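You operate a simulated robot arm through the tools that you are given. There is no shell and no other tool.

The job below is to be done with a simulated robot arm. You get a single attempt, and the scene is never put back.

Task
Wind the black lobed knob before the small grey motor to 4.
Fine: slacken both yellow knobs on that motor first and tighten them again after.

Only the result counts: the job must be done as asked and must still hold three seconds after the hand-in. Knocking over, shifting, dropping, spilling or breaking anything else fails it.

Robot
A 7-joint arm with a fingered hand, fixed in place. Base frame: the origin is at the foot of the arm, x ahead of it, y to its left, z up. Readings come in m, rad, newtons and seconds.
With the tool pointing down near the work surface it reaches from about 0.32 to 0.72 m from the base axis. Its first joint turns from -2.897 to 2.897 rad. Payload 4 kg.
Tool frame: the origin (TCP) lies between the finger pads and is the grasp point; the fingertips stand 0.026 m ahead of it; z points along the fingers, y is the line along which they close. The gripper opens to 0.148 m. The gripper's body begins 0.073 m behind the TCP. The gripper is a hand of 3 fingers: y runs from the thumb to the fingers, the wrist lies at [0, 0, -0.239] in the tool frame, and closing takes about 1.5 s.
Orientation is that of the tool frame in the base frame, as a unit quaternion [w, x, y, z]. With the fingers straight down and closing along the base's y, the tool's x points along the base's -x, its y along +y and its z along -z.

Tools
- The arm moves only by the tool send_rows. Its argument "steps" is a list of rows, each a list of 3 entries, a list of its own where there are three numbers: the shift along the tool's x, y, z in mm, then the turn, a rotation vector about the tool's x, y, z in rad, then the opening, from 0 (shut) to 1 (fully open). In form: [[[tx, ty, tz], [rx, ry, rz], claw], ...]. A call has 1 to 20 rows; each row is the pose to reach, as a shift and turn from the pose commanded when the call began, along the tool's axes at that moment. Rows are played at 5 a second. More than 0.05 m and 0.15 rad between two rows, or a gripper value outside its range, and nothing of the call is played. Where a pose cannot be reached the arm comes as near as it can. A force on the tool above 50 N (or 10 N above the force at the start of the call, whichever is more), or a blocked arm, ends the call early, and 0.2 s more pass. Each finger travels about 0.072 m/s and halts on what it meets, pressing with about 24 N; the grip force reading is that of the motor and also rises with nothing between the fingers. The clock runs only during rows and for 0.2 s after the last one: add rows that repeat a pose to give the fingers time. It gives the time, the measured TCP pose, the force on the tool (base axes), the opening and the grip force at its end, in the units of the frame above (readings bear some noise), with the torque about the TCP (base axes, N m) and any sound that the robot's microphone picked up, and new pictures: "show" is both (left out), scene, wrist or none.
- Cameras (640 x 400 px; columns grow to the right, rows downward): "scene" is fixed at [0.2211, 0.5028, 1.5137]; the picture's right is [-0.77, -0.64, 0.00], its down [-0.63, 0.76, -0.14] and it looks along [0.09, -0.11, -0.99] (base axes); focal length 307 px, centre (320, 200). "wrist" rides on the gripper at [0.067, -0.039, -0.09] in the tool frame; the picture's right is [0.50, 0.87, 0.00], its down [-0.66, 0.38, -0.65] and it looks along [-0.57, 0.33, 0.76] (tool axes); focal length 222 px, centre (320, 200). There is no depth. A picture from a camera that has moved, and an enlarged one, comes with that camera's place and axes in the base frame and with its lens.
- slide_trunk(by): slides the trunk up (or, below 0, down) by that many m; the arm rides with it, the base frame stays. It gives what a move gives, with no picture.
- hand_shape(shape): the hand has 3 fingers and takes this shape, open, in about a second: jaw (thumb against the fingers, like two jaws); tri (thumb and two fingers); tip (a fingertip pinch); poke (one finger out to press); point (the index stretched); flat (the hand flat); cup (the hand cupped); fist (a fist). The gripper value then closes the fingers along that shape, each until it touches; the sizes above hold for jaw. It gives what a move gives, with no picture.
- enlarge(camera, box): a new picture of the part [left, top, right, bottom] of that camera's present view, enlarged. It takes no simulated time.
- hand_in(): hands the job in; it is judged then, once.

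Nothing tells you positions but the pictures and the camera data. Unless the task says otherwise, let go and move clear before handing in.

The tools are called after "Emit:" as a command line: name --argument value ..., lists and objects as JSON in quotes. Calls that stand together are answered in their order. send_rows: Moves the arm, as the interface text tells. Its arguments: {"type":"object","properties":{"steps":{"type":"array","items":{"type":"array"}},"show":{"type":"string","enum":["both","scene","wrist","none"]}},"required":["steps"]} The other tools are called the same way: slide_trunk (by) slides the trunk up or down; hand_shape (shape) gives the hand a shape; enlarge (camera, box) takes an enlarged picture of a part of a camera's view; hand_in () hands the job in.

At the start:

```text
t: 0.0
position: [0.3362, 0.3683, 1.156]
ee_rot: [0.0, 0.001, 1.0, -0.001]
wrist_force: [-0.2, 0.0, -0.1]
ft_torque: [0.02, 0.0, 0.04]
gripper_width: 0.1478
grip_force: 0.0
shape: jaw
trunk travel left (down, up): [-0.525, 0.065]
```

scene: 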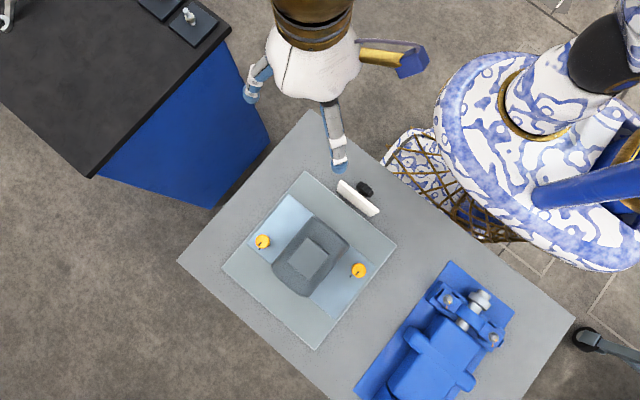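
wrist: 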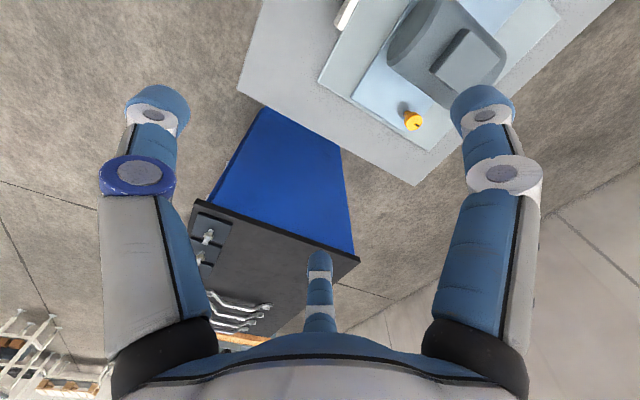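

I see a grey motor on a base plate with two yellow knobs, and a black lobed knob by a white plate just in front of it. I'll enlarge the views to find details before moving.

Emit:
enlarge --camera "scene" --box '[220, 160, 420, 350]'

Emit:
enlarge --camera "scene" --box '[320, 160, 400, 220]'

Emit:
enlarge --camera "wrist" --box '[320, 0, 560, 150]'

```text
2.11 times, centred on (320, 255) of scene
camera zoom: at [0.2211, 0.5028, 1.5137], right [-0.77, -0.64, 0.0], down [-0.63, 0.76, -0.14], along [0.09, -0.11, -0.99], focal length 645 px, centre (320, 84)
```

zoom: 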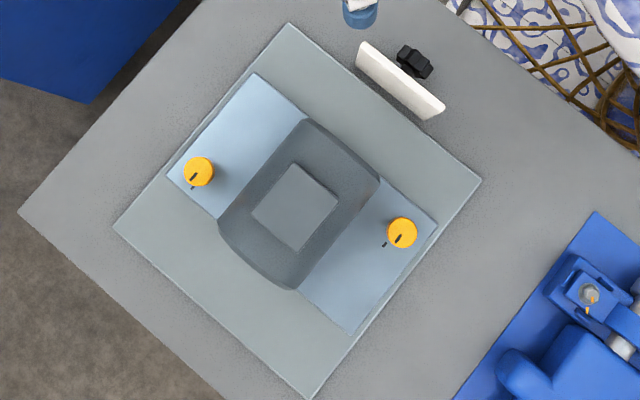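

```text
6.67 times, centred on (360, 190) of scene
camera zoom: at [0.2211, 0.5028, 1.5137], right [-0.77, -0.64, 0.0], down [-0.63, 0.76, -0.14], along [0.09, -0.11, -0.99], focal length 2044 px, centre (53, 267)
```

zoom: 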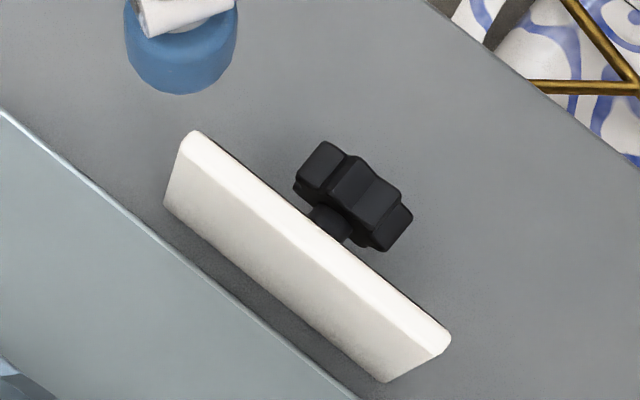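

```text
2.67 times, centred on (440, 75) of wrist
camera zoom: at [0.2689, 0.3292, 1.2463], right [-0.5, 0.87, 0.0], down [0.66, 0.38, 0.65], along [0.57, 0.33, -0.76], focal length 592 px, centre (0, 533)
```

zoom: 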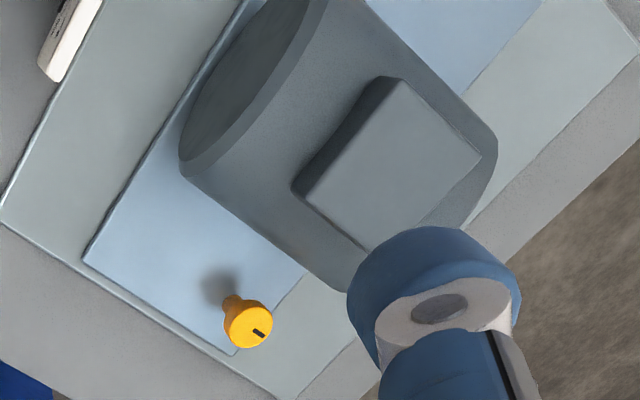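

The table top seems to be near z≈0.75, with the yellow knobs at about (0.33, 0.58, 0.80) and (0.115, 0.49, 0.80). The black knob sits near (0.22, 0.34), its axis roughly along y and facing -y. I'll turn the hand so the wrist camera looks along +y at the front of the white plate.

Emit:
send_rows --steps '[[[12, -16, 10], [0, 0, -0.105], 1], [[23, -32, 20], [0, 0, -0.21], 1], [[35, -47, 30], [0, 0, -0.315], 1], [[46, -63, 40], [0, 0, -0.42], 1], [[58, -79, 50], [0, 0, -0.525], 1], [[70, -95, 60], [0, 0, -0.63], 1], [[81, -111, 70], [0, 0, -0.735], 1], [[93, -126, 80], [0, 0, -0.84], 1], [[104, -142, 90], [0, 0, -0.945], 1], [[116, -158, 100], [0, 0, -1.047], 1], [[116, -158, 100], [0, 0, -1.047], 1]]'

```text
t: 2.4
position: [0.2192, 0.2106, 1.0552]
ee_rot: [-0.001, -0.499, 0.866, 0.001]
wrist_force: [0.9, -0.5, -0.3]
ft_torque: [0.0, 0.02, 0.03]
gripper_width: 0.148
grip_force: 0.0
shape: jaw
trunk travel left (down, up): [-0.525, 0.065]
camera wrist: at [0.2197, 0.1325, 1.1458], right [-1.0, 0.0, 0.0], down [0.0, 0.76, 0.65], along [0.0, 0.65, -0.76], focal length 222 px, centre (320, 200)
```

scene: 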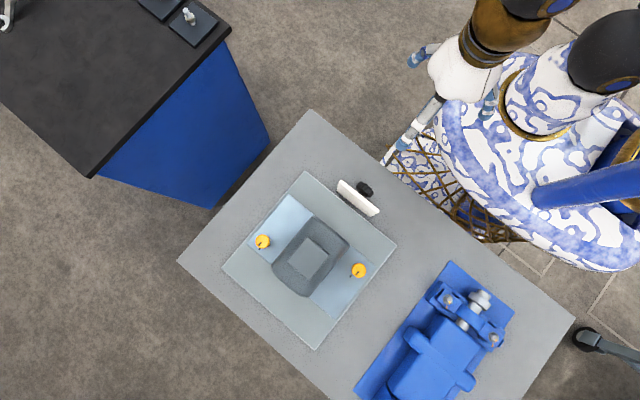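
wrist: 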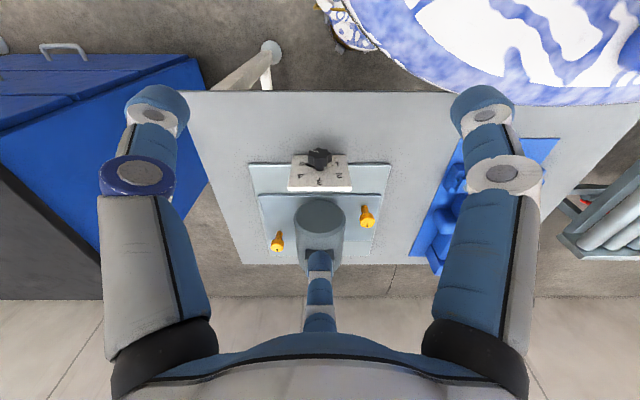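

The wrist view is upside down, but the plate's front now shows, with marks around the knob. I'll enlarge it.

Emit:
enlarge --camera "wrist" --box '[280, 140, 360, 195]'

Emit:
enlarge --camera "wrist" --box '[240, 150, 400, 260]'

```text
7.27 times, centred on (320, 168) of wrist
camera zoom: at [0.2197, 0.1325, 1.1458], right [-1.0, 0.0, 0.0], down [0.0, 0.76, 0.65], along [0.0, 0.65, -0.76], focal length 1615 px, centre (320, 436)
```

zoom: 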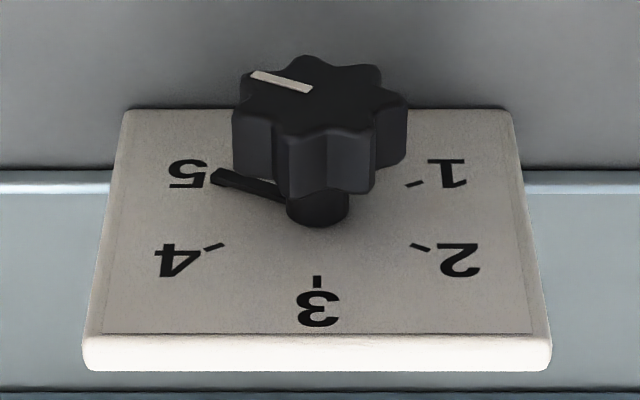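

```text
3.64 times, centred on (320, 205) of wrist
camera zoom: at [0.2197, 0.1325, 1.1458], right [-1.0, 0.0, 0.0], down [0.0, 0.76, 0.65], along [0.0, 0.65, -0.76], focal length 808 px, centre (320, 182)
```

zoom: 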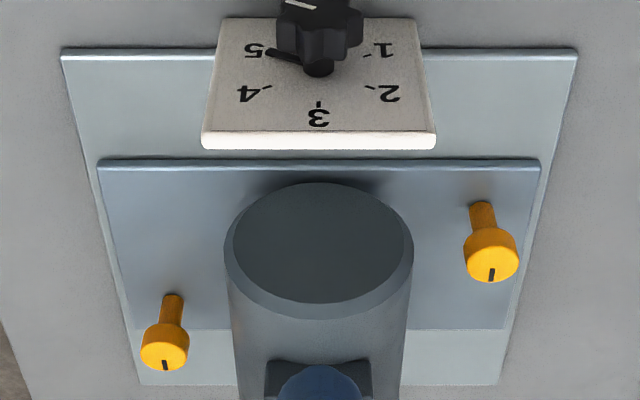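

The dial runs 1 to 5 in roughly 60° steps (1 lower left, 3 top, 5 lower right seen upright), and the pointer is on 5. So the black knob needs about 60° counterclockwise seen from the front, about the axis x≈0.2205, z≈0.791. Next I'll look at the yellow knobs closely.

Emit:
enlarge --camera "scene" --box '[245, 225, 285, 255]'

Emit:
enlarge --camera "scene" --box '[335, 250, 375, 280]'

Emit:
enlarge --camera "wrist" --box '[345, 195, 390, 235]'

Emit:
enlarge --camera "wrist" --box '[255, 220, 300, 260]'

```text
13.33 times, centred on (265, 240) of scene
camera zoom: at [0.2211, 0.5028, 1.5137], right [-0.77, -0.64, 0.0], down [-0.63, 0.76, -0.14], along [0.09, -0.11, -0.99], focal length 4088 px, centre (1053, -333)
```

zoom: 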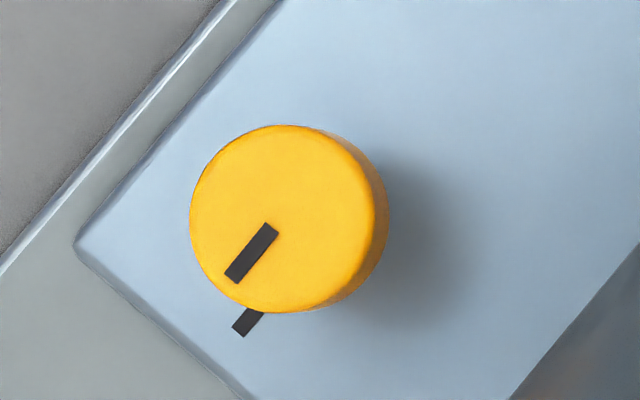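

```text
13.33 times, centred on (355, 265) of scene
camera zoom: at [0.2211, 0.5028, 1.5137], right [-0.77, -0.64, 0.0], down [-0.63, 0.76, -0.14], along [0.09, -0.11, -0.99], focal length 4088 px, centre (-147, -667)
```

zoom: 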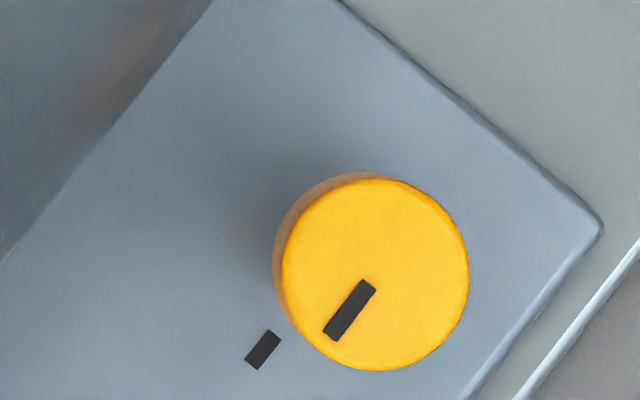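

```text
10.00 times, centred on (368, 215) of wrist
camera zoom: at [0.2197, 0.1325, 1.1458], right [-1.0, 0.0, 0.0], down [0.0, 0.76, 0.65], along [0.0, 0.65, -0.76], focal length 2221 px, centre (-155, 50)
```

zoom: 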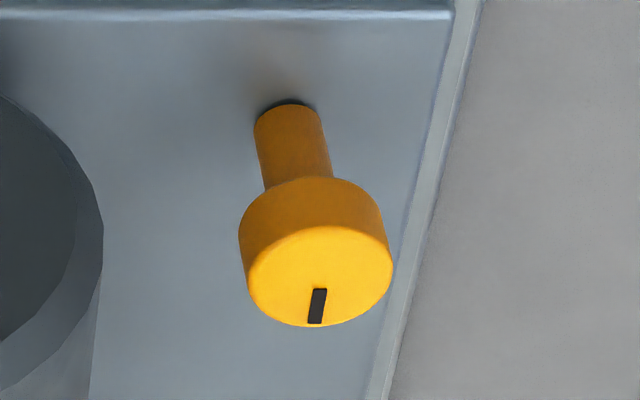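

```text
10.00 times, centred on (278, 240) of wrist
camera zoom: at [0.2197, 0.1325, 1.1458], right [-1.0, 0.0, 0.0], down [0.0, 0.76, 0.65], along [0.0, 0.65, -0.76], focal length 2221 px, centre (745, -200)
```

zoom: 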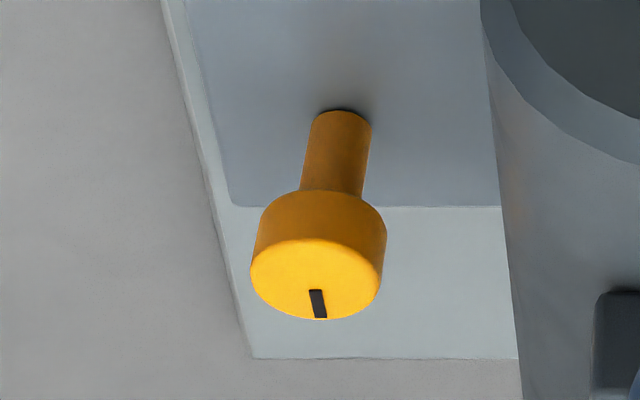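

The yellow knobs have their black marks lined up with the plate ticks, pointing +y, which I take to be tight. Before touching anything I'll close the fingers in free air to see how this hand's shape and spread change.

Emit:
send_rows --steps '[[[0, 0, 0], [0, 0, 0], 0.4], [[0, 0, 0], [0, 0, 0], 0.4], [[0, 0, 0], [0, 0, 0], 0.4], [[0, 0, 0], [0, 0, 0], 0.4], [[0, 0, 0], [0, 0, 0], 0.4], [[0, 0, 0], [0, 0, 0], 0.4]]'

Emit:
send_rows --steps '[[[0, 0, 0], [0, 0, 0], 0.15], [[0, 0, 0], [0, 0, 0], 0.15], [[0, 0, 0], [0, 0, 0], 0.15], [[0, 0, 0], [0, 0, 0], 0.15], [[0, 0, 0], [0, 0, 0], 0.15]]'

```text
t: 3.8
position: [0.2199, 0.2105, 1.0559]
ee_rot: [0.001, -0.5, 0.866, 0.0]
wrist_force: [-0.1, -0.6, 0.6]
ft_torque: [0.02, 0.03, 0.02]
gripper_width: 0.0595
grip_force: 0.1
shape: jaw
trunk travel left (down, up): [-0.525, 0.065]
camera wrist: at [0.2197, 0.1328, 1.146], right [-1.0, 0.0, 0.0], down [0.0, 0.76, 0.65], along [0.0, 0.65, -0.76], focal length 222 px, centre (320, 200)
```

scene: 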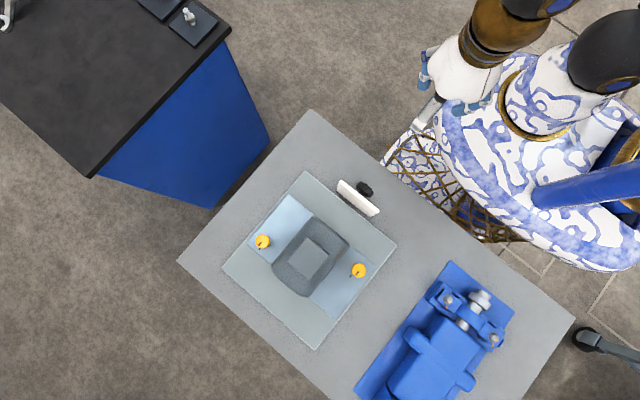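
wrist: 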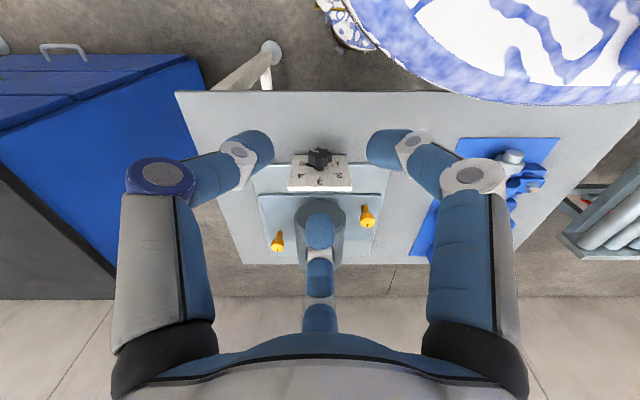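

```text
t: 5.0
position: [0.2188, 0.211, 1.0556]
ee_rot: [0.0, -0.499, 0.867, 0.0]
wrist_force: [1.0, 0.4, 0.5]
ft_torque: [0.0, 0.03, -0.02]
gripper_width: 0.0227
grip_force: 0.1
shape: jaw
trunk travel left (down, up): [-0.525, 0.065]
camera wrist: at [0.2197, 0.1328, 1.146], right [-1.0, 0.0, 0.0], down [0.0, 0.76, 0.65], along [0.0, 0.65, -0.76], focal length 222 px, centre (320, 200)
```

scene: 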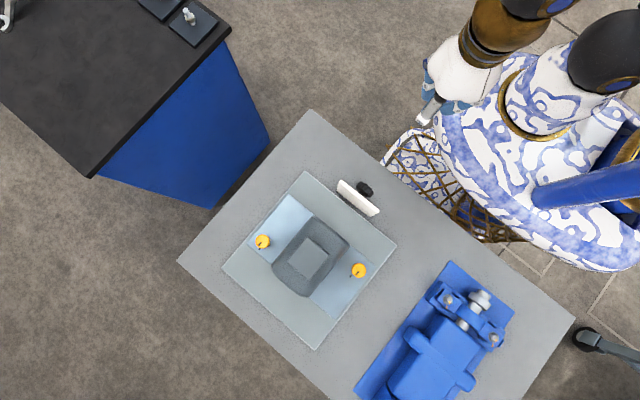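
wrist: 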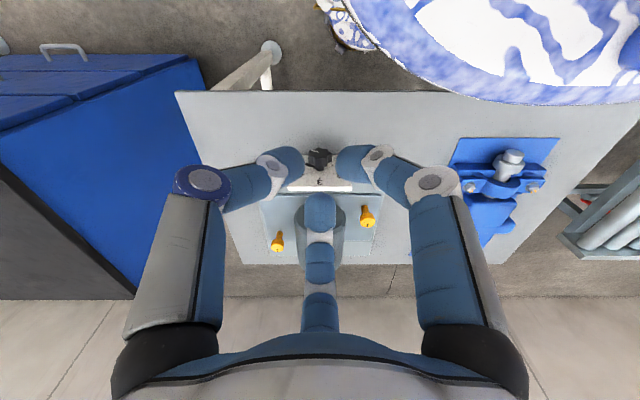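

The three digits close like a chuck, which suits round knobs gripped along their axis. From two views the yellow knob tops are at about (0.326, 0.582, 0.805) and (0.114, 0.491, 0.804). I'll go above the first one.

Emit:
send_rows --steps '[[[-38, 9, 10], [0, 0, 0.105], 0.5], [[-75, 19, 20], [0, 0, 0.21], 0.5], [[-113, 28, 30], [0, 0, 0.315], 0.5], [[-150, 38, 40], [0, 0, 0.42], 0.5], [[-188, 47, 50], [0, 0, 0.525], 0.5], [[-225, 56, 60], [0, 0, 0.63], 0.5], [[-263, 66, 70], [0, 0, 0.735], 0.5], [[-300, 75, 80], [0, 0, 0.84], 0.5], [[-338, 85, 90], [0, 0, 0.945], 0.5], [[-375, 94, 96], [0, 0, 1.047], 0.5], [[-375, 94, 96], [0, 0, 1.047], 0.5]]'

```text
t: 7.4
position: [0.3261, 0.5838, 0.9595]
ee_rot: [0.0, 0.0, 1.0, -0.001]
wrist_force: [-0.4, 1.0, 0.1]
ft_torque: [-0.02, 0.0, 0.01]
gripper_width: 0.0738
grip_force: 0.0
shape: jaw
trunk travel left (down, up): [-0.525, 0.065]
camera wrist: at [0.2578, 0.5436, 1.0496], right [-0.5, 0.87, 0.0], down [0.66, 0.38, 0.65], along [0.57, 0.32, -0.76], focal length 222 px, centre (320, 200)
```

scene: 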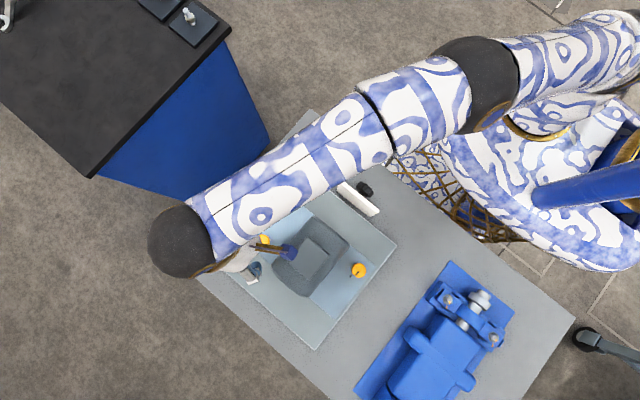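
wrist: 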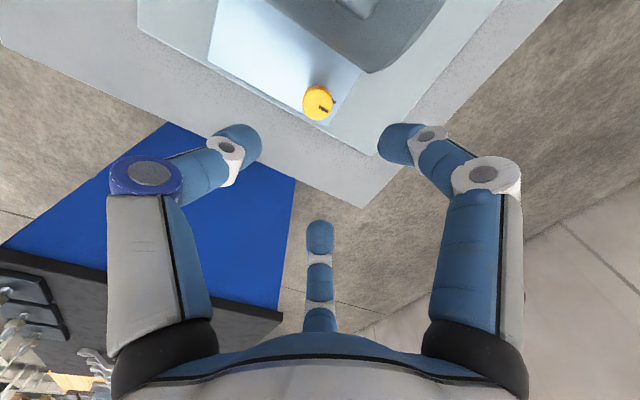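

The hand is over the first yellow knob, with the digits 120° apart. I'll yaw so that no digit faces the motor, then lower onto the knob head and grip.

Emit:
send_rows --steps '[[[0, 0, 10], [0, 0, 0.145], 0.33], [[0, 0, 20], [0, 0, 0.29], 0.33], [[0, 0, 30], [0, 0, 0.435], 0.33], [[0, 0, 40], [0, 0, 0.58], 0.33], [[0, 0, 50], [0, 0, 0.725], 0.33], [[0, 0, 60], [0, 0, 0.873], 0.33], [[0, 0, 80], [0, 0, 0.873], 0.33], [[0, 0, 100], [0, 0, 0.873], 0.33], [[0, 0, 110], [0, 0, 0.873], 0.33], [[0, 0, 110], [0, 0, 0.873], 0.33]]'

```text
t: 9.6
position: [0.3259, 0.5824, 0.8506]
ee_rot: [0.0, 0.424, 0.906, -0.001]
wrist_force: [-0.3, -0.4, 0.1]
ft_torque: [0.01, 0.0, -0.01]
gripper_width: 0.0493
grip_force: 0.0
shape: jaw
trunk travel left (down, up): [-0.525, 0.065]
camera wrist: at [0.2535, 0.6086, 0.9402], right [0.34, 0.94, 0.0], down [0.71, -0.26, 0.65], along [0.61, -0.22, -0.76], focal length 222 px, centre (320, 200)
```

scene: 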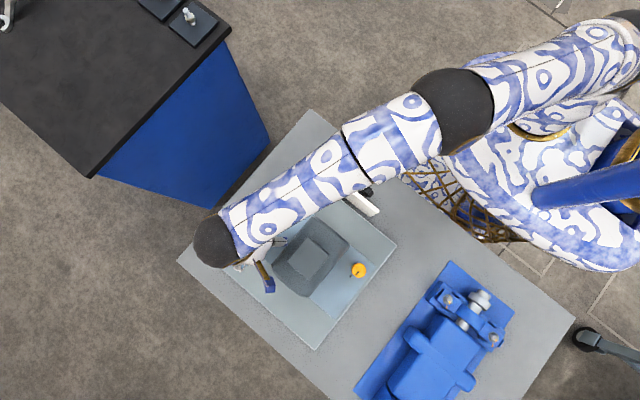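
wrist: 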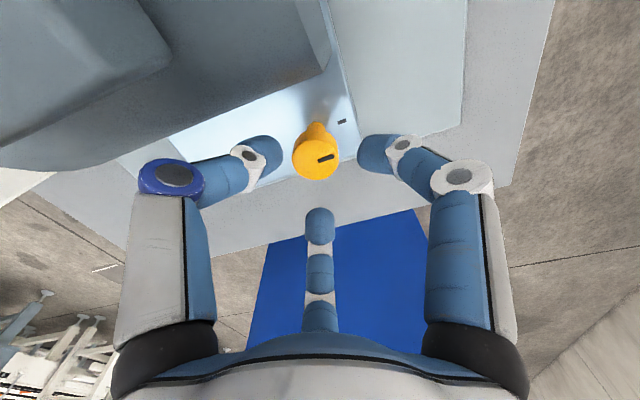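

The knob is roughly centred between the digits. I'll check the centring in an enlargement before lowering.

Emit:
enlarge --camera "wrist" --box '[240, 90, 400, 250]'

```text
2.50 times, centred on (320, 170) of wrist
camera zoom: at [0.2535, 0.6086, 0.9402], right [0.34, 0.94, 0.0], down [0.71, -0.26, 0.65], along [0.61, -0.22, -0.76], focal length 555 px, centre (320, 275)
```

zoom: 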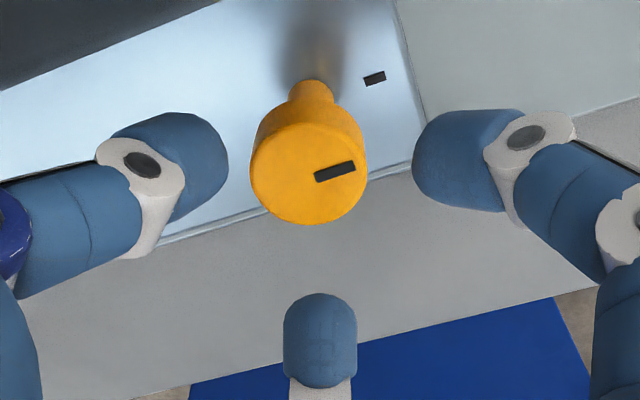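

Two estimates of the knob centre agree within 3 mm. I'll nudge by about 2 mm, lower to the head and close.

Emit:
send_rows --steps '[[[-1.5, -1.3, 15], [0, 0, 0], 0.33], [[-1.5, -1.3, 30], [0, 0, 0], 0.33], [[-1.5, -1.3, 44], [0, 0, 0], 0.33], [[-1.5, -1.3, 44], [0, 0, 0], 0.33]]'

Emit:
send_rows --steps '[[[0, 0, 0], [0, 0, 0], 0.2], [[0, 0, 0], [0, 0, 0], 0.1], [[0, 0, 0], [0, 0, 0], 0.05], [[0, 0, 0], [0, 0, 0], 0.0], [[0, 0, 0], [0, 0, 0], 0.0], [[0, 0, 0], [0, 0, 0], 0.0]]'

```text
t: 10.6
position: [0.3261, 0.5801, 0.8057]
ee_rot: [0.001, 0.423, 0.906, 0.0]
wrist_force: [0.2, -0.8, 1.1]
ft_torque: [-0.03, -0.02, 0.0]
gripper_width: 0.0492
grip_force: 0.1
shape: jaw
trunk travel left (down, up): [-0.525, 0.065]
camera wrist: at [0.2538, 0.6071, 0.8963], right [0.34, 0.94, 0.0], down [0.71, -0.26, 0.65], along [0.61, -0.22, -0.76], focal length 222 px, centre (320, 200)
```

scene: 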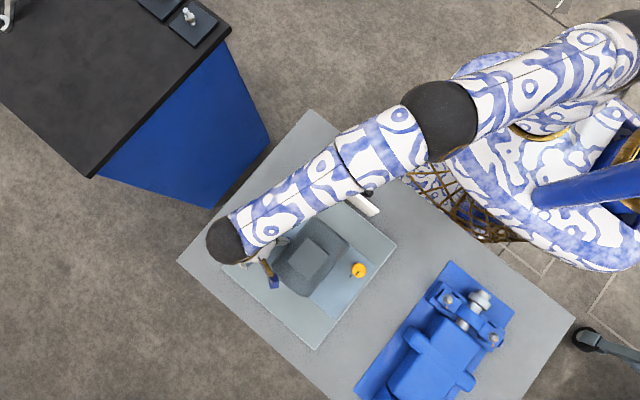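
wrist: 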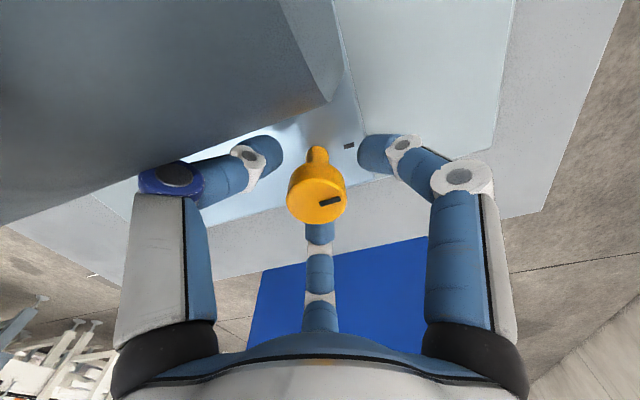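

```text
t: 12.0
position: [0.3257, 0.5806, 0.8035]
ee_rot: [-0.001, 0.423, 0.906, -0.002]
wrist_force: [-5.0, -6.3, -23.6]
ft_torque: [-0.11, 0.11, -0.01]
gripper_width: 0.0197
grip_force: 23.4
shape: jaw
trunk travel left (down, up): [-0.525, 0.065]
camera wrist: at [0.2538, 0.6074, 0.8943], right [0.34, 0.94, 0.0], down [0.71, -0.26, 0.65], along [0.61, -0.23, -0.76], focal length 222 px, centre (320, 200)
```

scene: 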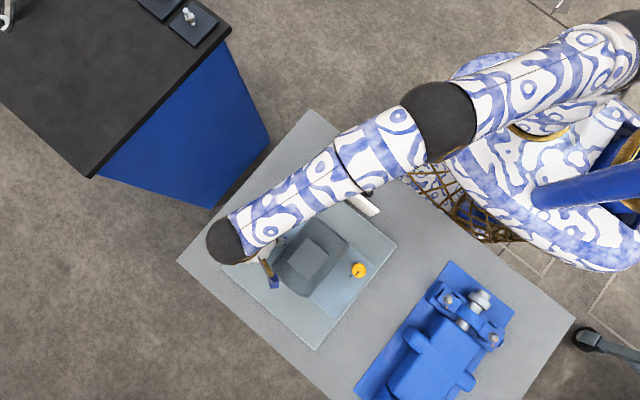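
wrist: 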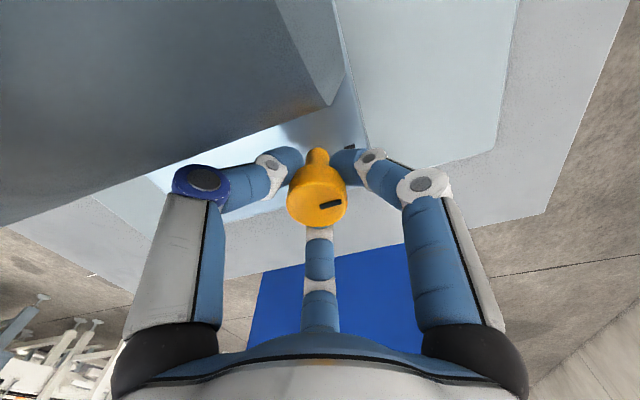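

The digits slid under the head onto the stem and pulled down (about 24 N), so the grip was too high. I'll open, lower to put the pads at mid-head, and close again.

Emit:
send_rows --steps '[[[0, 0, 0], [0, 0, 0], 0.2], [[0, 0, 0], [0, 0, 0], 0.33], [[0, 0, 0], [0, 0, 0], 0.33], [[0, 0, 5], [0, 0, 0], 0.33], [[0, 0, 11], [0, 0, 0], 0.33], [[0, 0, 11], [0, 0, 0], 0.33]]' --show "none"

Emit:
send_rows --steps '[[[0, 0, 0], [0, 0, 0], 0.25], [[0, 0, 0], [0, 0, 0], 0.2], [[0, 0, 0], [0, 0, 0], 0.15], [[0, 0, 0], [0, 0, 0], 0.1], [[0, 0, 0], [0, 0, 0], 0.05], [[0, 0, 0], [0, 0, 0], 0.0], [[0, 0, 0], [0, 0, 0], 0.0]]' --show "wrist"

```text
t: 13.4
position: [0.3269, 0.5805, 0.7958]
ee_rot: [0.001, 0.423, 0.906, 0.001]
wrist_force: [5.1, 0.3, 3.9]
ft_torque: [-0.11, 0.35, 0.17]
gripper_width: 0.0481
grip_force: 0.1
shape: jaw
trunk travel left (down, up): [-0.525, 0.065]
```

```text
t: 15.0
position: [0.3269, 0.5795, 0.7942]
ee_rot: [0.0, 0.423, 0.906, -0.001]
wrist_force: [-2.9, -1.1, -4.8]
ft_torque: [0.02, -0.03, 0.02]
gripper_width: 0.0098
grip_force: 24.2
shape: jaw
trunk travel left (down, up): [-0.525, 0.065]
camera wrist: at [0.2531, 0.6069, 0.8848], right [0.34, 0.94, 0.0], down [0.71, -0.26, 0.65], along [0.61, -0.23, -0.76], focal length 222 px, centre (320, 200)
```

wrist: 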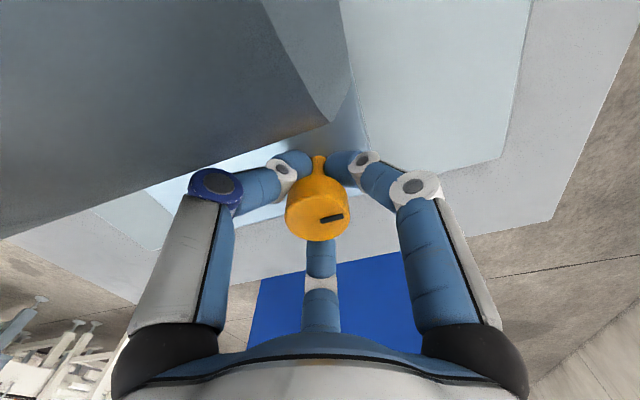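

The tips reach in first and are now on the thin stem, so the head has to be held by the tips from higher up. I'll open slightly, rise to about z=0.818 and close there.

Emit:
send_rows --steps '[[[0, 0, 0], [0, 0, 0], 0.15], [[0, 0, 0], [0, 0, 0], 0.29], [[0, 0, 0], [0, 0, 0], 0.29], [[0, 0, -10], [0, 0, 0], 0.29], [[0, 0, -22], [0, 0, 0], 0.29], [[0, 0, -22], [0, 0, 0], 0.29]]' --show "wrist"

Emit:
send_rows --steps '[[[0, 0, 0], [0, 0, 0], 0.25], [[0, 0, 0], [0, 0, 0], 0.2], [[0, 0, 0], [0, 0, 0], 0.15], [[0, 0, 0], [0, 0, 0], 0.1], [[0, 0, 0], [0, 0, 0], 0.05], [[0, 0, 0], [0, 0, 0], 0.0], [[0, 0, 0], [0, 0, 0], 0.0]]' --show "wrist"

```text
t: 16.4
position: [0.3274, 0.5813, 0.8161]
ee_rot: [0.0, 0.423, 0.906, 0.0]
wrist_force: [0.4, 0.3, -0.3]
ft_torque: [-0.02, 0.05, 0.0]
gripper_width: 0.0425
grip_force: 0.0
shape: jaw
trunk travel left (down, up): [-0.525, 0.065]
camera wrist: at [0.2534, 0.6068, 0.9073], right [0.34, 0.94, 0.0], down [0.71, -0.26, 0.65], along [0.61, -0.22, -0.76], focal length 222 px, centre (320, 200)
```

wrist: 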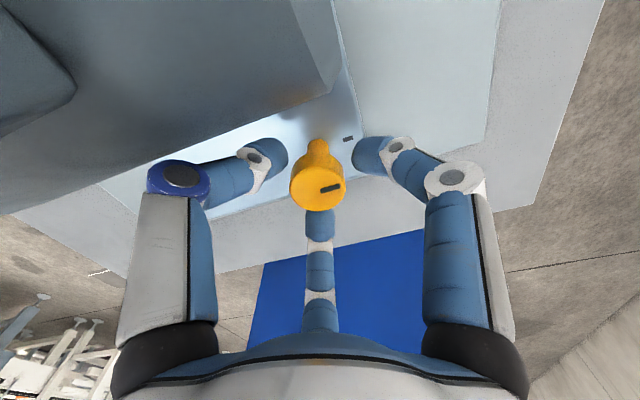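

```text
t: 18.0
position: [0.3273, 0.5804, 0.8171]
ee_rot: [-0.001, 0.423, 0.906, 0.0]
wrist_force: [-1.4, -1.7, -3.5]
ft_torque: [-0.05, 0.0, -0.03]
gripper_width: 0.0267
grip_force: 23.8
shape: jaw
trunk travel left (down, up): [-0.525, 0.065]
camera wrist: at [0.2534, 0.6069, 0.9068], right [0.34, 0.94, 0.0], down [0.71, -0.26, 0.65], along [0.61, -0.23, -0.76], focal length 222 px, centre (320, 200)
```

wrist: 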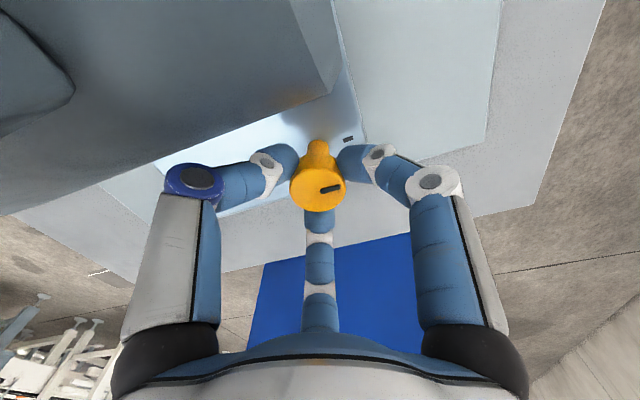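

That is a clean grip on the head with little side force. I'll turn it about 45° counterclockwise seen from above and watch the torque.

Emit:
send_rows --steps '[[[0, 0, 0], [0, 0, -0.1], 0.0], [[0, 0, 0], [0, 0, -0.2], 0.0], [[0, 0, 0], [0, 0, -0.3], 0.0]]' --show "wrist"

```text
t: 18.8
position: [0.3265, 0.582, 0.8174]
ee_rot: [0.0, 0.282, 0.96, -0.001]
wrist_force: [-3.6, 2.1, -6.0]
ft_torque: [0.01, 0.08, -0.14]
gripper_width: 0.0267
grip_force: 24.5
shape: jaw
trunk travel left (down, up): [-0.525, 0.065]
camera wrist: at [0.248, 0.5846, 0.9069], right [0.05, 1.0, 0.0], down [0.76, -0.04, 0.65], along [0.65, -0.03, -0.76], focal length 222 px, centre (320, 200)
```

wrist: 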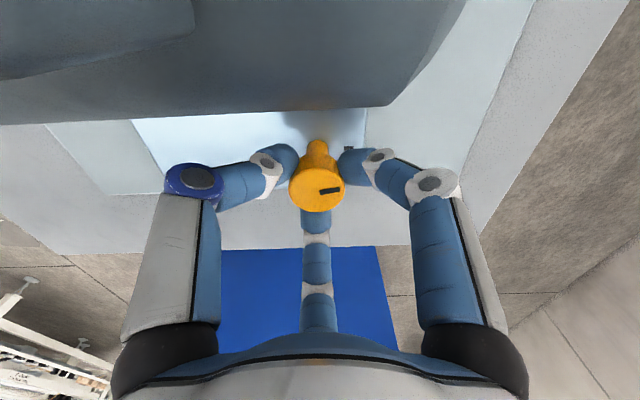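

The mark stays fixed relative to the hand, so the knob is turning with it. I'll carry on to about 45°.

Emit:
send_rows --steps '[[[0, 0, 0], [0, 0, -0.1], 0.0], [[0, 0, 0], [0, 0, -0.2], 0.0], [[0, 0, 0], [0, 0, -0.3], 0.0], [[0, 0, 0], [0, 0, -0.4], 0.0], [[0, 0, 0], [0, 0, -0.485], 0.0], [[0, 0, 0], [0, 0, -0.485], 0.0]]' --show "both"

```text
t: 20.2
position: [0.3254, 0.5803, 0.8169]
ee_rot: [0.0, 0.044, 0.999, 0.0]
wrist_force: [-9.3, 2.2, -6.9]
ft_torque: [0.08, 0.19, -0.04]
gripper_width: 0.0264
grip_force: 23.8
shape: jaw
trunk travel left (down, up): [-0.525, 0.065]
camera wrist: at [0.2553, 0.5475, 0.9071], right [-0.42, 0.91, 0.0], down [0.69, 0.32, 0.65], along [0.59, 0.28, -0.76], focal length 222 px, centre (320, 200)
```

scene: 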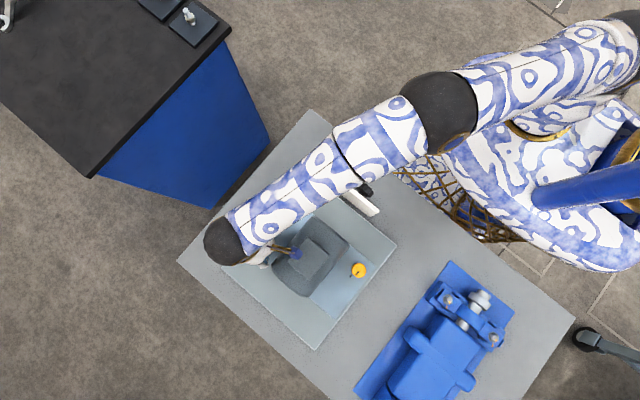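
wrist: 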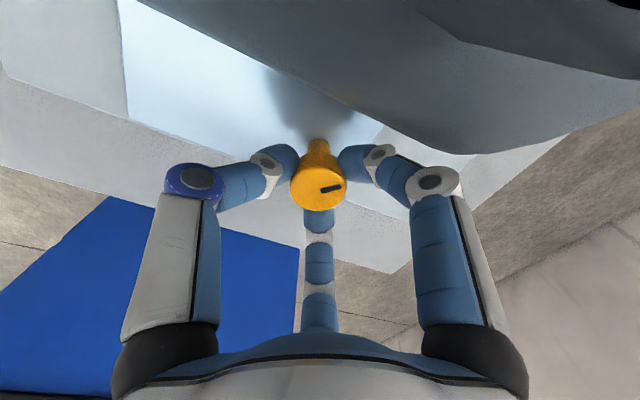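

About 45° done and the turning torque has dropped. I'll let go, lift a little and look at the marks before taking a second bite.

Emit:
send_rows --steps '[[[0, 0, 0], [0, 0, 0], 0.15], [[0, 0, 0], [0, 0, 0], 0.29], [[0, 0, 0], [0, 0, 0], 0.29], [[0, 0, -15], [0, 0, 0], 0.29], [[0, 0, -30], [0, 0, 0], 0.33], [[0, 0, -30], [0, 0, 0.14], 0.33], [[0, 0, -30], [0, 0, 0.28], 0.33], [[0, 0, -30], [0, 0, 0.42], 0.33], [[0, 0, -30], [0, 0, 0.56], 0.33], [[0, 0, -30], [0, 0, 0.7], 0.33], [[0, 0, -30], [0, 0, 0.785], 0.33], [[0, 0, -30], [0, 0, 0.785], 0.33]]' --show "wrist"

Emit:
enlarge --camera "wrist" --box '[240, 90, 400, 250]'

```text
t: 22.8
position: [0.3271, 0.5797, 0.8466]
ee_rot: [0.0, 0.424, 0.906, 0.001]
wrist_force: [-0.6, 0.1, -0.5]
ft_torque: [0.01, -0.04, -0.01]
gripper_width: 0.0485
grip_force: 0.0
shape: jaw
trunk travel left (down, up): [-0.525, 0.065]
camera wrist: at [0.2535, 0.6071, 0.9376], right [0.34, 0.94, 0.0], down [0.71, -0.26, 0.65], along [0.61, -0.23, -0.76], focal length 222 px, centre (320, 200)
```

wrist: 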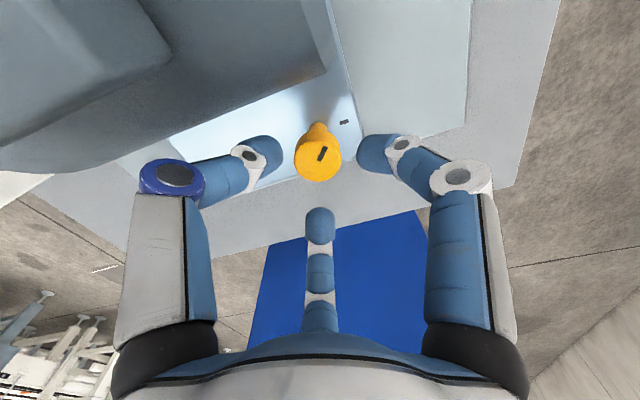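

```text
2.50 times, centred on (320, 170) of wrist
camera zoom: at [0.2535, 0.6071, 0.9376], right [0.34, 0.94, 0.0], down [0.71, -0.26, 0.65], along [0.61, -0.23, -0.76], focal length 555 px, centre (320, 275)
```

zoom: 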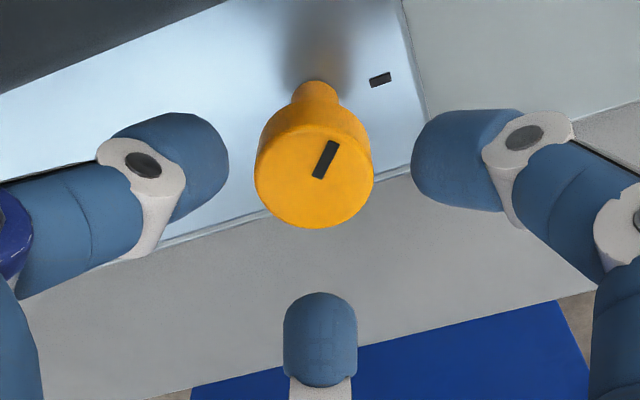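

The mark has moved about 45–50° counterclockwise from its tick. I'll take a second bite of the same size so the knob is properly slack.

Emit:
send_rows --steps '[[[0, 0, 15], [0, 0, 0], 0.31], [[0, 0, 30], [0, 0, 0], 0.29], [[0, 0, 30], [0, 0, 0], 0.2], [[0, 0, 30], [0, 0, 0], 0.1], [[0, 0, 30], [0, 0, 0], 0.0], [[0, 0, 30], [0, 0, 0], 0.0], [[0, 0, 30], [0, 0, 0], 0.0], [[0, 0, 30], [0, 0, -0.1], 0.0], [[0, 0, 30], [0, 0, -0.2], 0.0], [[0, 0, 30], [0, 0, -0.3], 0.0], [[0, 0, 30], [0, 0, -0.4], 0.0]]' --show "none"

Emit:
send_rows --steps '[[[0, 0, 0], [0, 0, -0.1], 0.0], [[0, 0, 0], [0, 0, -0.2], 0.0], [[0, 0, 0], [0, 0, -0.3], 0.0], [[0, 0, 0], [0, 0, -0.385], 0.0]]' --show "wrist"

```text
t: 25.2
position: [0.3271, 0.5801, 0.8179]
ee_rot: [0.0, 0.233, 0.972, 0.0]
wrist_force: [-3.1, -0.1, -6.0]
ft_torque: [0.0, 0.06, 0.01]
gripper_width: 0.0252
grip_force: 24.1
shape: jaw
trunk travel left (down, up): [-0.525, 0.065]
```

```text
t: 26.2
position: [0.3257, 0.581, 0.8165]
ee_rot: [0.0, 0.043, 0.999, 0.0]
wrist_force: [-7.0, 1.7, -5.6]
ft_torque: [-0.04, 0.14, -0.03]
gripper_width: 0.0251
grip_force: 24.3
shape: jaw
trunk travel left (down, up): [-0.525, 0.065]
camera wrist: at [0.2555, 0.5475, 0.9071], right [-0.42, 0.91, 0.0], down [0.69, 0.32, 0.65], along [0.59, 0.28, -0.76], focal length 222 px, centre (320, 200)
```

wrist: 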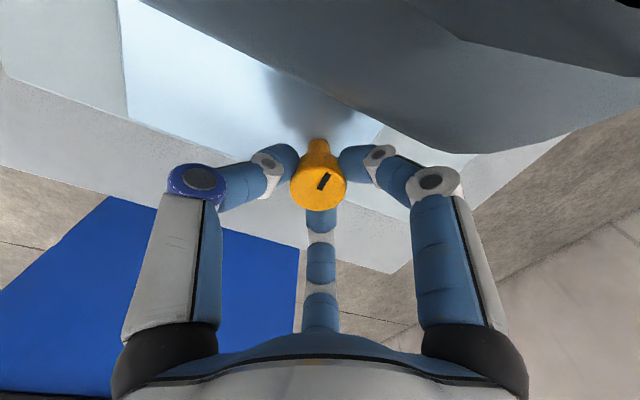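

The first knob now turns freely at about 90°. I'll release, rise well above the motor and cross to the second yellow knob.

Emit:
send_rows --steps '[[[0, 0, 0], [0, 0, 0], 0.15], [[0, 0, 0], [0, 0, 0], 0.29], [[0, 0, 0], [0, 0, 0], 0.29], [[0, 0, -20], [0, 0, 0], 0.29], [[0, 0, -60], [0, 0, 0], 0.33], [[0, 0, -105], [0, 0, 0], 0.33], [[0, 0, -150], [0, 0, 0], 0.33], [[0, 0, -183], [0, 0, 0], 0.33], [[34, -18, -183], [0, 0, -0.05], 0.33], [[68, -36, -183], [0, 0, -0.1], 0.33], [[102, -54, -183], [0, 0, -0.15], 0.33], [[136, -72, -183], [0, 0, -0.2], 0.33], [[170, -90, -183], [0, 0, -0.262], 0.33], [[203, -107, -183], [0, 0, -0.262], 0.33], [[203, -107, -150], [0, 0, -0.262], 0.33], [[203, -107, -110], [0, 0, -0.262], 0.33], [[203, -107, -70], [0, 0, -0.262], 0.33], [[203, -107, -33], [0, 0, -0.262], 0.33], [[203, -107, -33], [0, 0, -0.262], 0.33]]'

Emit:
enlarge --camera "wrist" --box '[240, 90, 400, 250]'

Emit:
enlarge --camera "scene" --box '[220, 160, 420, 350]'

```text
t: 30.2
position: [0.1138, 0.4915, 0.8502]
ee_rot: [0.0, -0.086, 0.996, 0.0]
wrist_force: [0.4, -0.6, -0.3]
ft_torque: [-0.01, -0.02, 0.02]
gripper_width: 0.0485
grip_force: 0.0
shape: jaw
trunk travel left (down, up): [-0.525, 0.065]
camera wrist: at [0.0551, 0.4419, 0.9401], right [-0.64, 0.77, 0.0], down [0.58, 0.49, 0.65], along [0.5, 0.42, -0.76], focal length 222 px, centre (320, 200)
```

scene: 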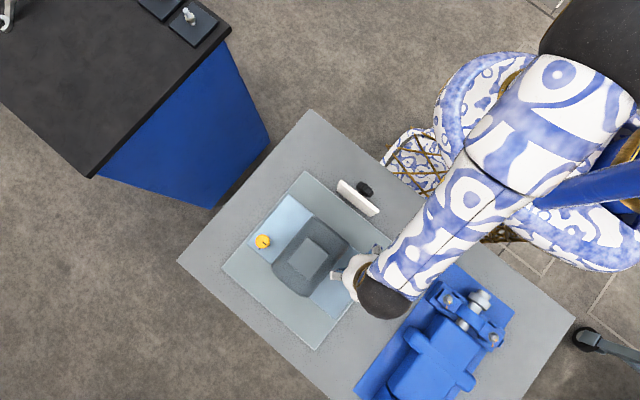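
wrist: 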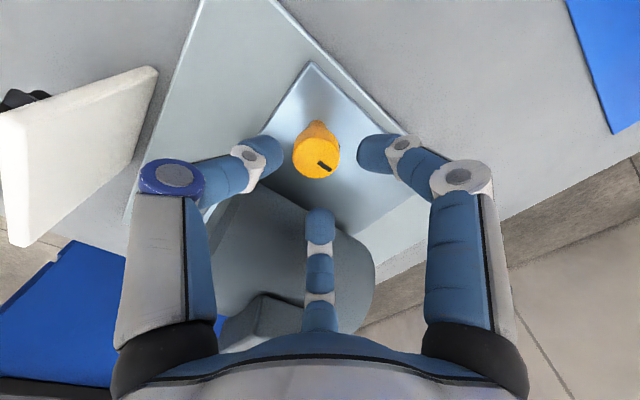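

```text
2.50 times, centred on (320, 170) of wrist
camera zoom: at [0.0551, 0.4419, 0.9401], right [-0.64, 0.77, 0.0], down [0.58, 0.49, 0.65], along [0.5, 0.42, -0.76], focal length 555 px, centre (320, 275)
```

zoom: 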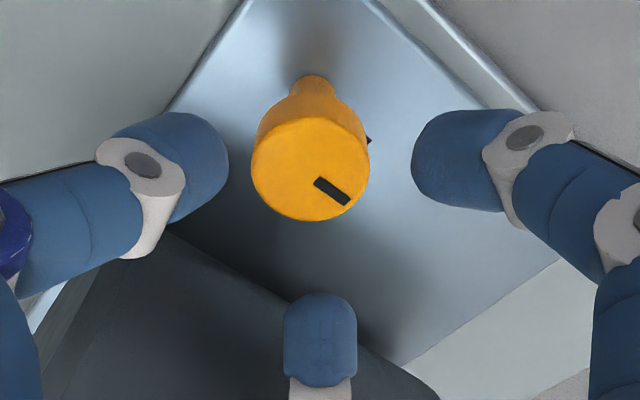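

```text
2.11 times, centred on (320, 255) of scene
camera zoom: at [0.2211, 0.5028, 1.5137], right [-0.77, -0.64, 0.0], down [-0.63, 0.76, -0.14], along [0.09, -0.11, -0.99], focal length 645 px, centre (320, 84)
```

zoom: 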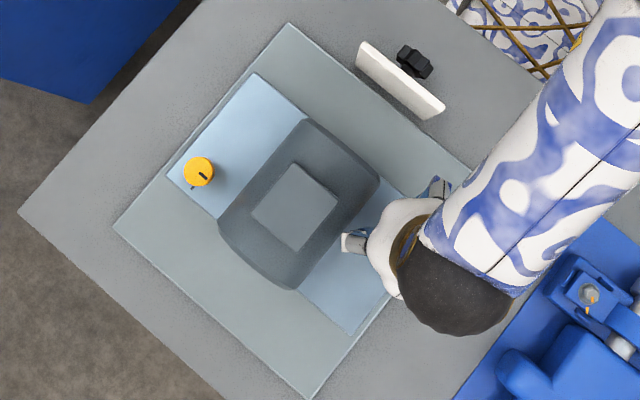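

The second knob sits about 2 mm off the tool axis. I'll correct that, lower to the same height, grip and turn about 45° counterclockwise.

Emit:
send_rows --steps '[[[-1.2, -1.7, 12], [0, 0, 0], 0.3], [[-1.2, -1.7, 24], [0, 0, 0], 0.29], [[-1.2, -1.7, 33], [0, 0, 0], 0.29], [[-1.2, -1.7, 33], [0, 0, 0], 0.2], [[-1.2, -1.7, 33], [0, 0, 0], 0.1], [[-1.2, -1.7, 33], [0, 0, 0], 0.0], [[-1.2, -1.7, 33], [0, 0, 0], 0.0], [[-1.2, -1.7, 33], [0, 0, 0], 0.0]]' --show "wrist"

```text
t: 32.0
position: [0.1161, 0.4904, 0.8173]
ee_rot: [-0.001, -0.086, 0.996, 0.0]
wrist_force: [-0.1, -1.2, -6.0]
ft_torque: [-0.04, 0.02, -0.01]
gripper_width: 0.0263
grip_force: 24.3
shape: jaw
trunk travel left (down, up): [-0.525, 0.065]
camera wrist: at [0.0568, 0.4405, 0.9072], right [-0.64, 0.77, 0.0], down [0.58, 0.49, 0.65], along [0.5, 0.42, -0.76], focal length 222 px, centre (320, 200)
```

wrist: 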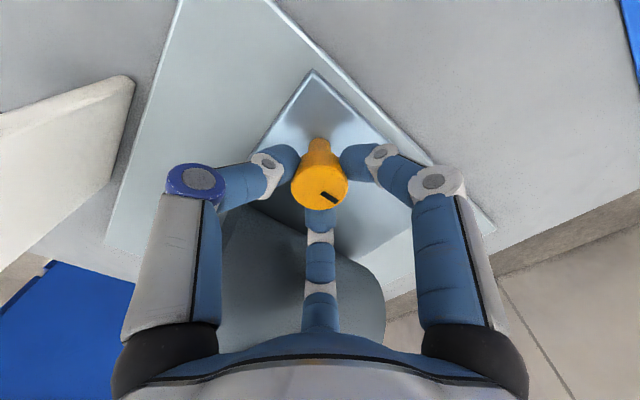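

The grip on the second knob is clean and well centred. I'll turn it counterclockwise.

Emit:
send_rows --steps '[[[0, 0, 0], [0, 0, -0.1], 0.0], [[0, 0, 0], [0, 0, -0.2], 0.0], [[0, 0, 0], [0, 0, -0.3], 0.0]]' --show "none"

Emit:
send_rows --steps '[[[0, 0, 0], [0, 0, -0.1], 0.0], [[0, 0, 0], [0, 0, -0.2], 0.0], [[0, 0, 0], [0, 0, -0.3], 0.0], [[0, 0, 0], [0, 0, -0.4], 0.0], [[0, 0, 0], [0, 0, -0.485], 0.0], [[0, 0, 0], [0, 0, -0.485], 0.0]]' --show "wrist"

```text
t: 32.8
position: [0.1153, 0.4907, 0.8159]
ee_rot: [0.0, -0.235, 0.972, -0.001]
wrist_force: [-7.1, -1.9, -7.5]
ft_torque: [-0.05, 0.09, -0.14]
gripper_width: 0.0266
grip_force: 23.4
shape: jaw
trunk travel left (down, up): [-0.525, 0.065]
```

```text
t: 34.2
position: [0.1154, 0.4903, 0.8167]
ee_rot: [0.0, -0.461, 0.887, 0.001]
wrist_force: [-8.4, -1.6, -5.8]
ft_torque: [-0.04, 0.19, -0.04]
gripper_width: 0.0259
grip_force: 24.2
shape: jaw
trunk travel left (down, up): [-0.525, 0.065]
camera wrist: at [0.1092, 0.4126, 0.9074], right [-1.0, 0.09, 0.0], down [0.07, 0.75, 0.65], along [0.06, 0.65, -0.76], focal length 222 px, centre (320, 200)
```

wrist: 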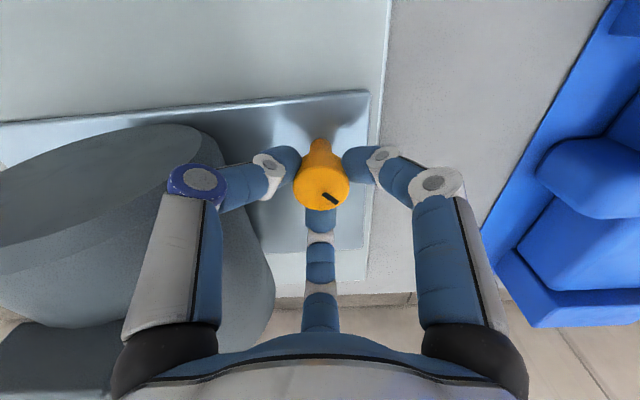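

Same behaviour as on the first knob: the torque drops after about 20–30°. Here is the second bite, with a regrip.

Emit:
send_rows --steps '[[[0, 0, 0], [0, 0, 0], 0.15], [[0, 0, 0], [0, 0, 0], 0.29], [[0, 0, 0], [0, 0, 0], 0.29], [[0, 0, -15], [0, 0, 0], 0.29], [[0, 0, -30], [0, 0, 0.1], 0.33], [[0, 0, -30], [0, 0, 0.24], 0.33], [[0, 0, -30], [0, 0, 0.38], 0.33], [[0, 0, -30], [0, 0, 0.52], 0.33], [[0, 0, -30], [0, 0, 0.66], 0.33], [[0, 0, -30], [0, 0, 0.785], 0.33], [[0, 0, -15], [0, 0, 0.785], 0.3], [[0, 0, 0], [0, 0, 0.785], 0.29], [[0, 0, 0], [0, 0, 0.785], 0.2], [[0, 0, 0], [0, 0, 0.785], 0.1], [[0, 0, 0], [0, 0, 0.785], 0.0], [[0, 0, 0], [0, 0, 0.785], 0.0], [[0, 0, 0], [0, 0, 0.785], 0.0]]' --show "wrist"

Emit:
send_rows --steps '[[[0, 0, 0], [0, 0, -0.1], 0.0], [[0, 0, 0], [0, 0, -0.2], 0.0], [[0, 0, 0], [0, 0, -0.3], 0.0], [[0, 0, 0], [0, 0, -0.4], 0.0], [[0, 0, 0], [0, 0, -0.5], 0.0], [[0, 0, 0], [0, 0, -0.6], 0.0], [[0, 0, 0], [0, 0, -0.7], 0.0], [[0, 0, 0], [0, 0, -0.785], 0.0], [[0, 0, 0], [0, 0, -0.785], 0.0]]' --show "wrist"

```text
t: 37.8
position: [0.1172, 0.4895, 0.8177]
ee_rot: [0.0, -0.087, 0.996, 0.0]
wrist_force: [-1.3, 0.1, -5.2]
ft_torque: [-0.03, 0.02, -0.02]
gripper_width: 0.026
grip_force: 24.3
shape: jaw
trunk travel left (down, up): [-0.525, 0.065]
camera wrist: at [0.057, 0.4401, 0.9076], right [-0.64, 0.77, 0.0], down [0.58, 0.49, 0.65], along [0.5, 0.42, -0.76], focal length 222 px, centre (320, 200)
```

wrist: 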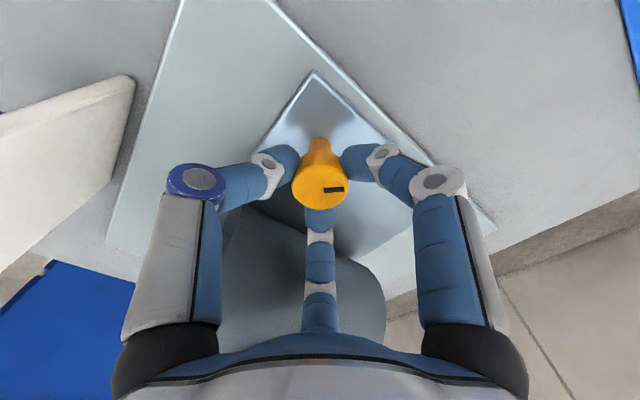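

```text
t: 39.8
position: [0.1154, 0.49, 0.8174]
ee_rot: [0.0, -0.462, 0.887, 0.0]
wrist_force: [-3.0, 1.4, -2.5]
ft_torque: [0.07, 0.05, -0.02]
gripper_width: 0.0261
grip_force: 23.7
shape: jaw
trunk travel left (down, up): [-0.525, 0.065]
camera wrist: at [0.1093, 0.4126, 0.9073], right [-1.0, 0.09, 0.0], down [0.07, 0.75, 0.65], along [0.06, 0.65, -0.76], focal length 222 px, centre (320, 200)
```

wrist: 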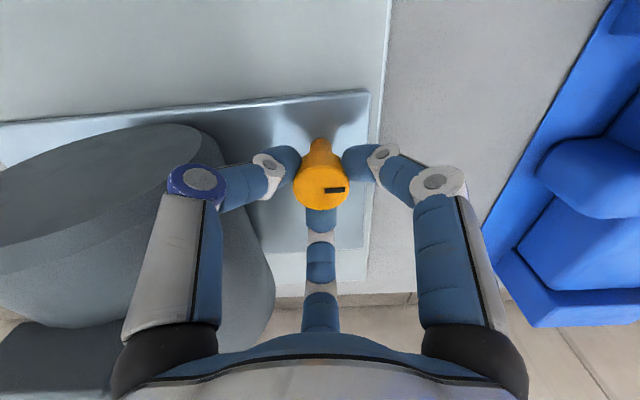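

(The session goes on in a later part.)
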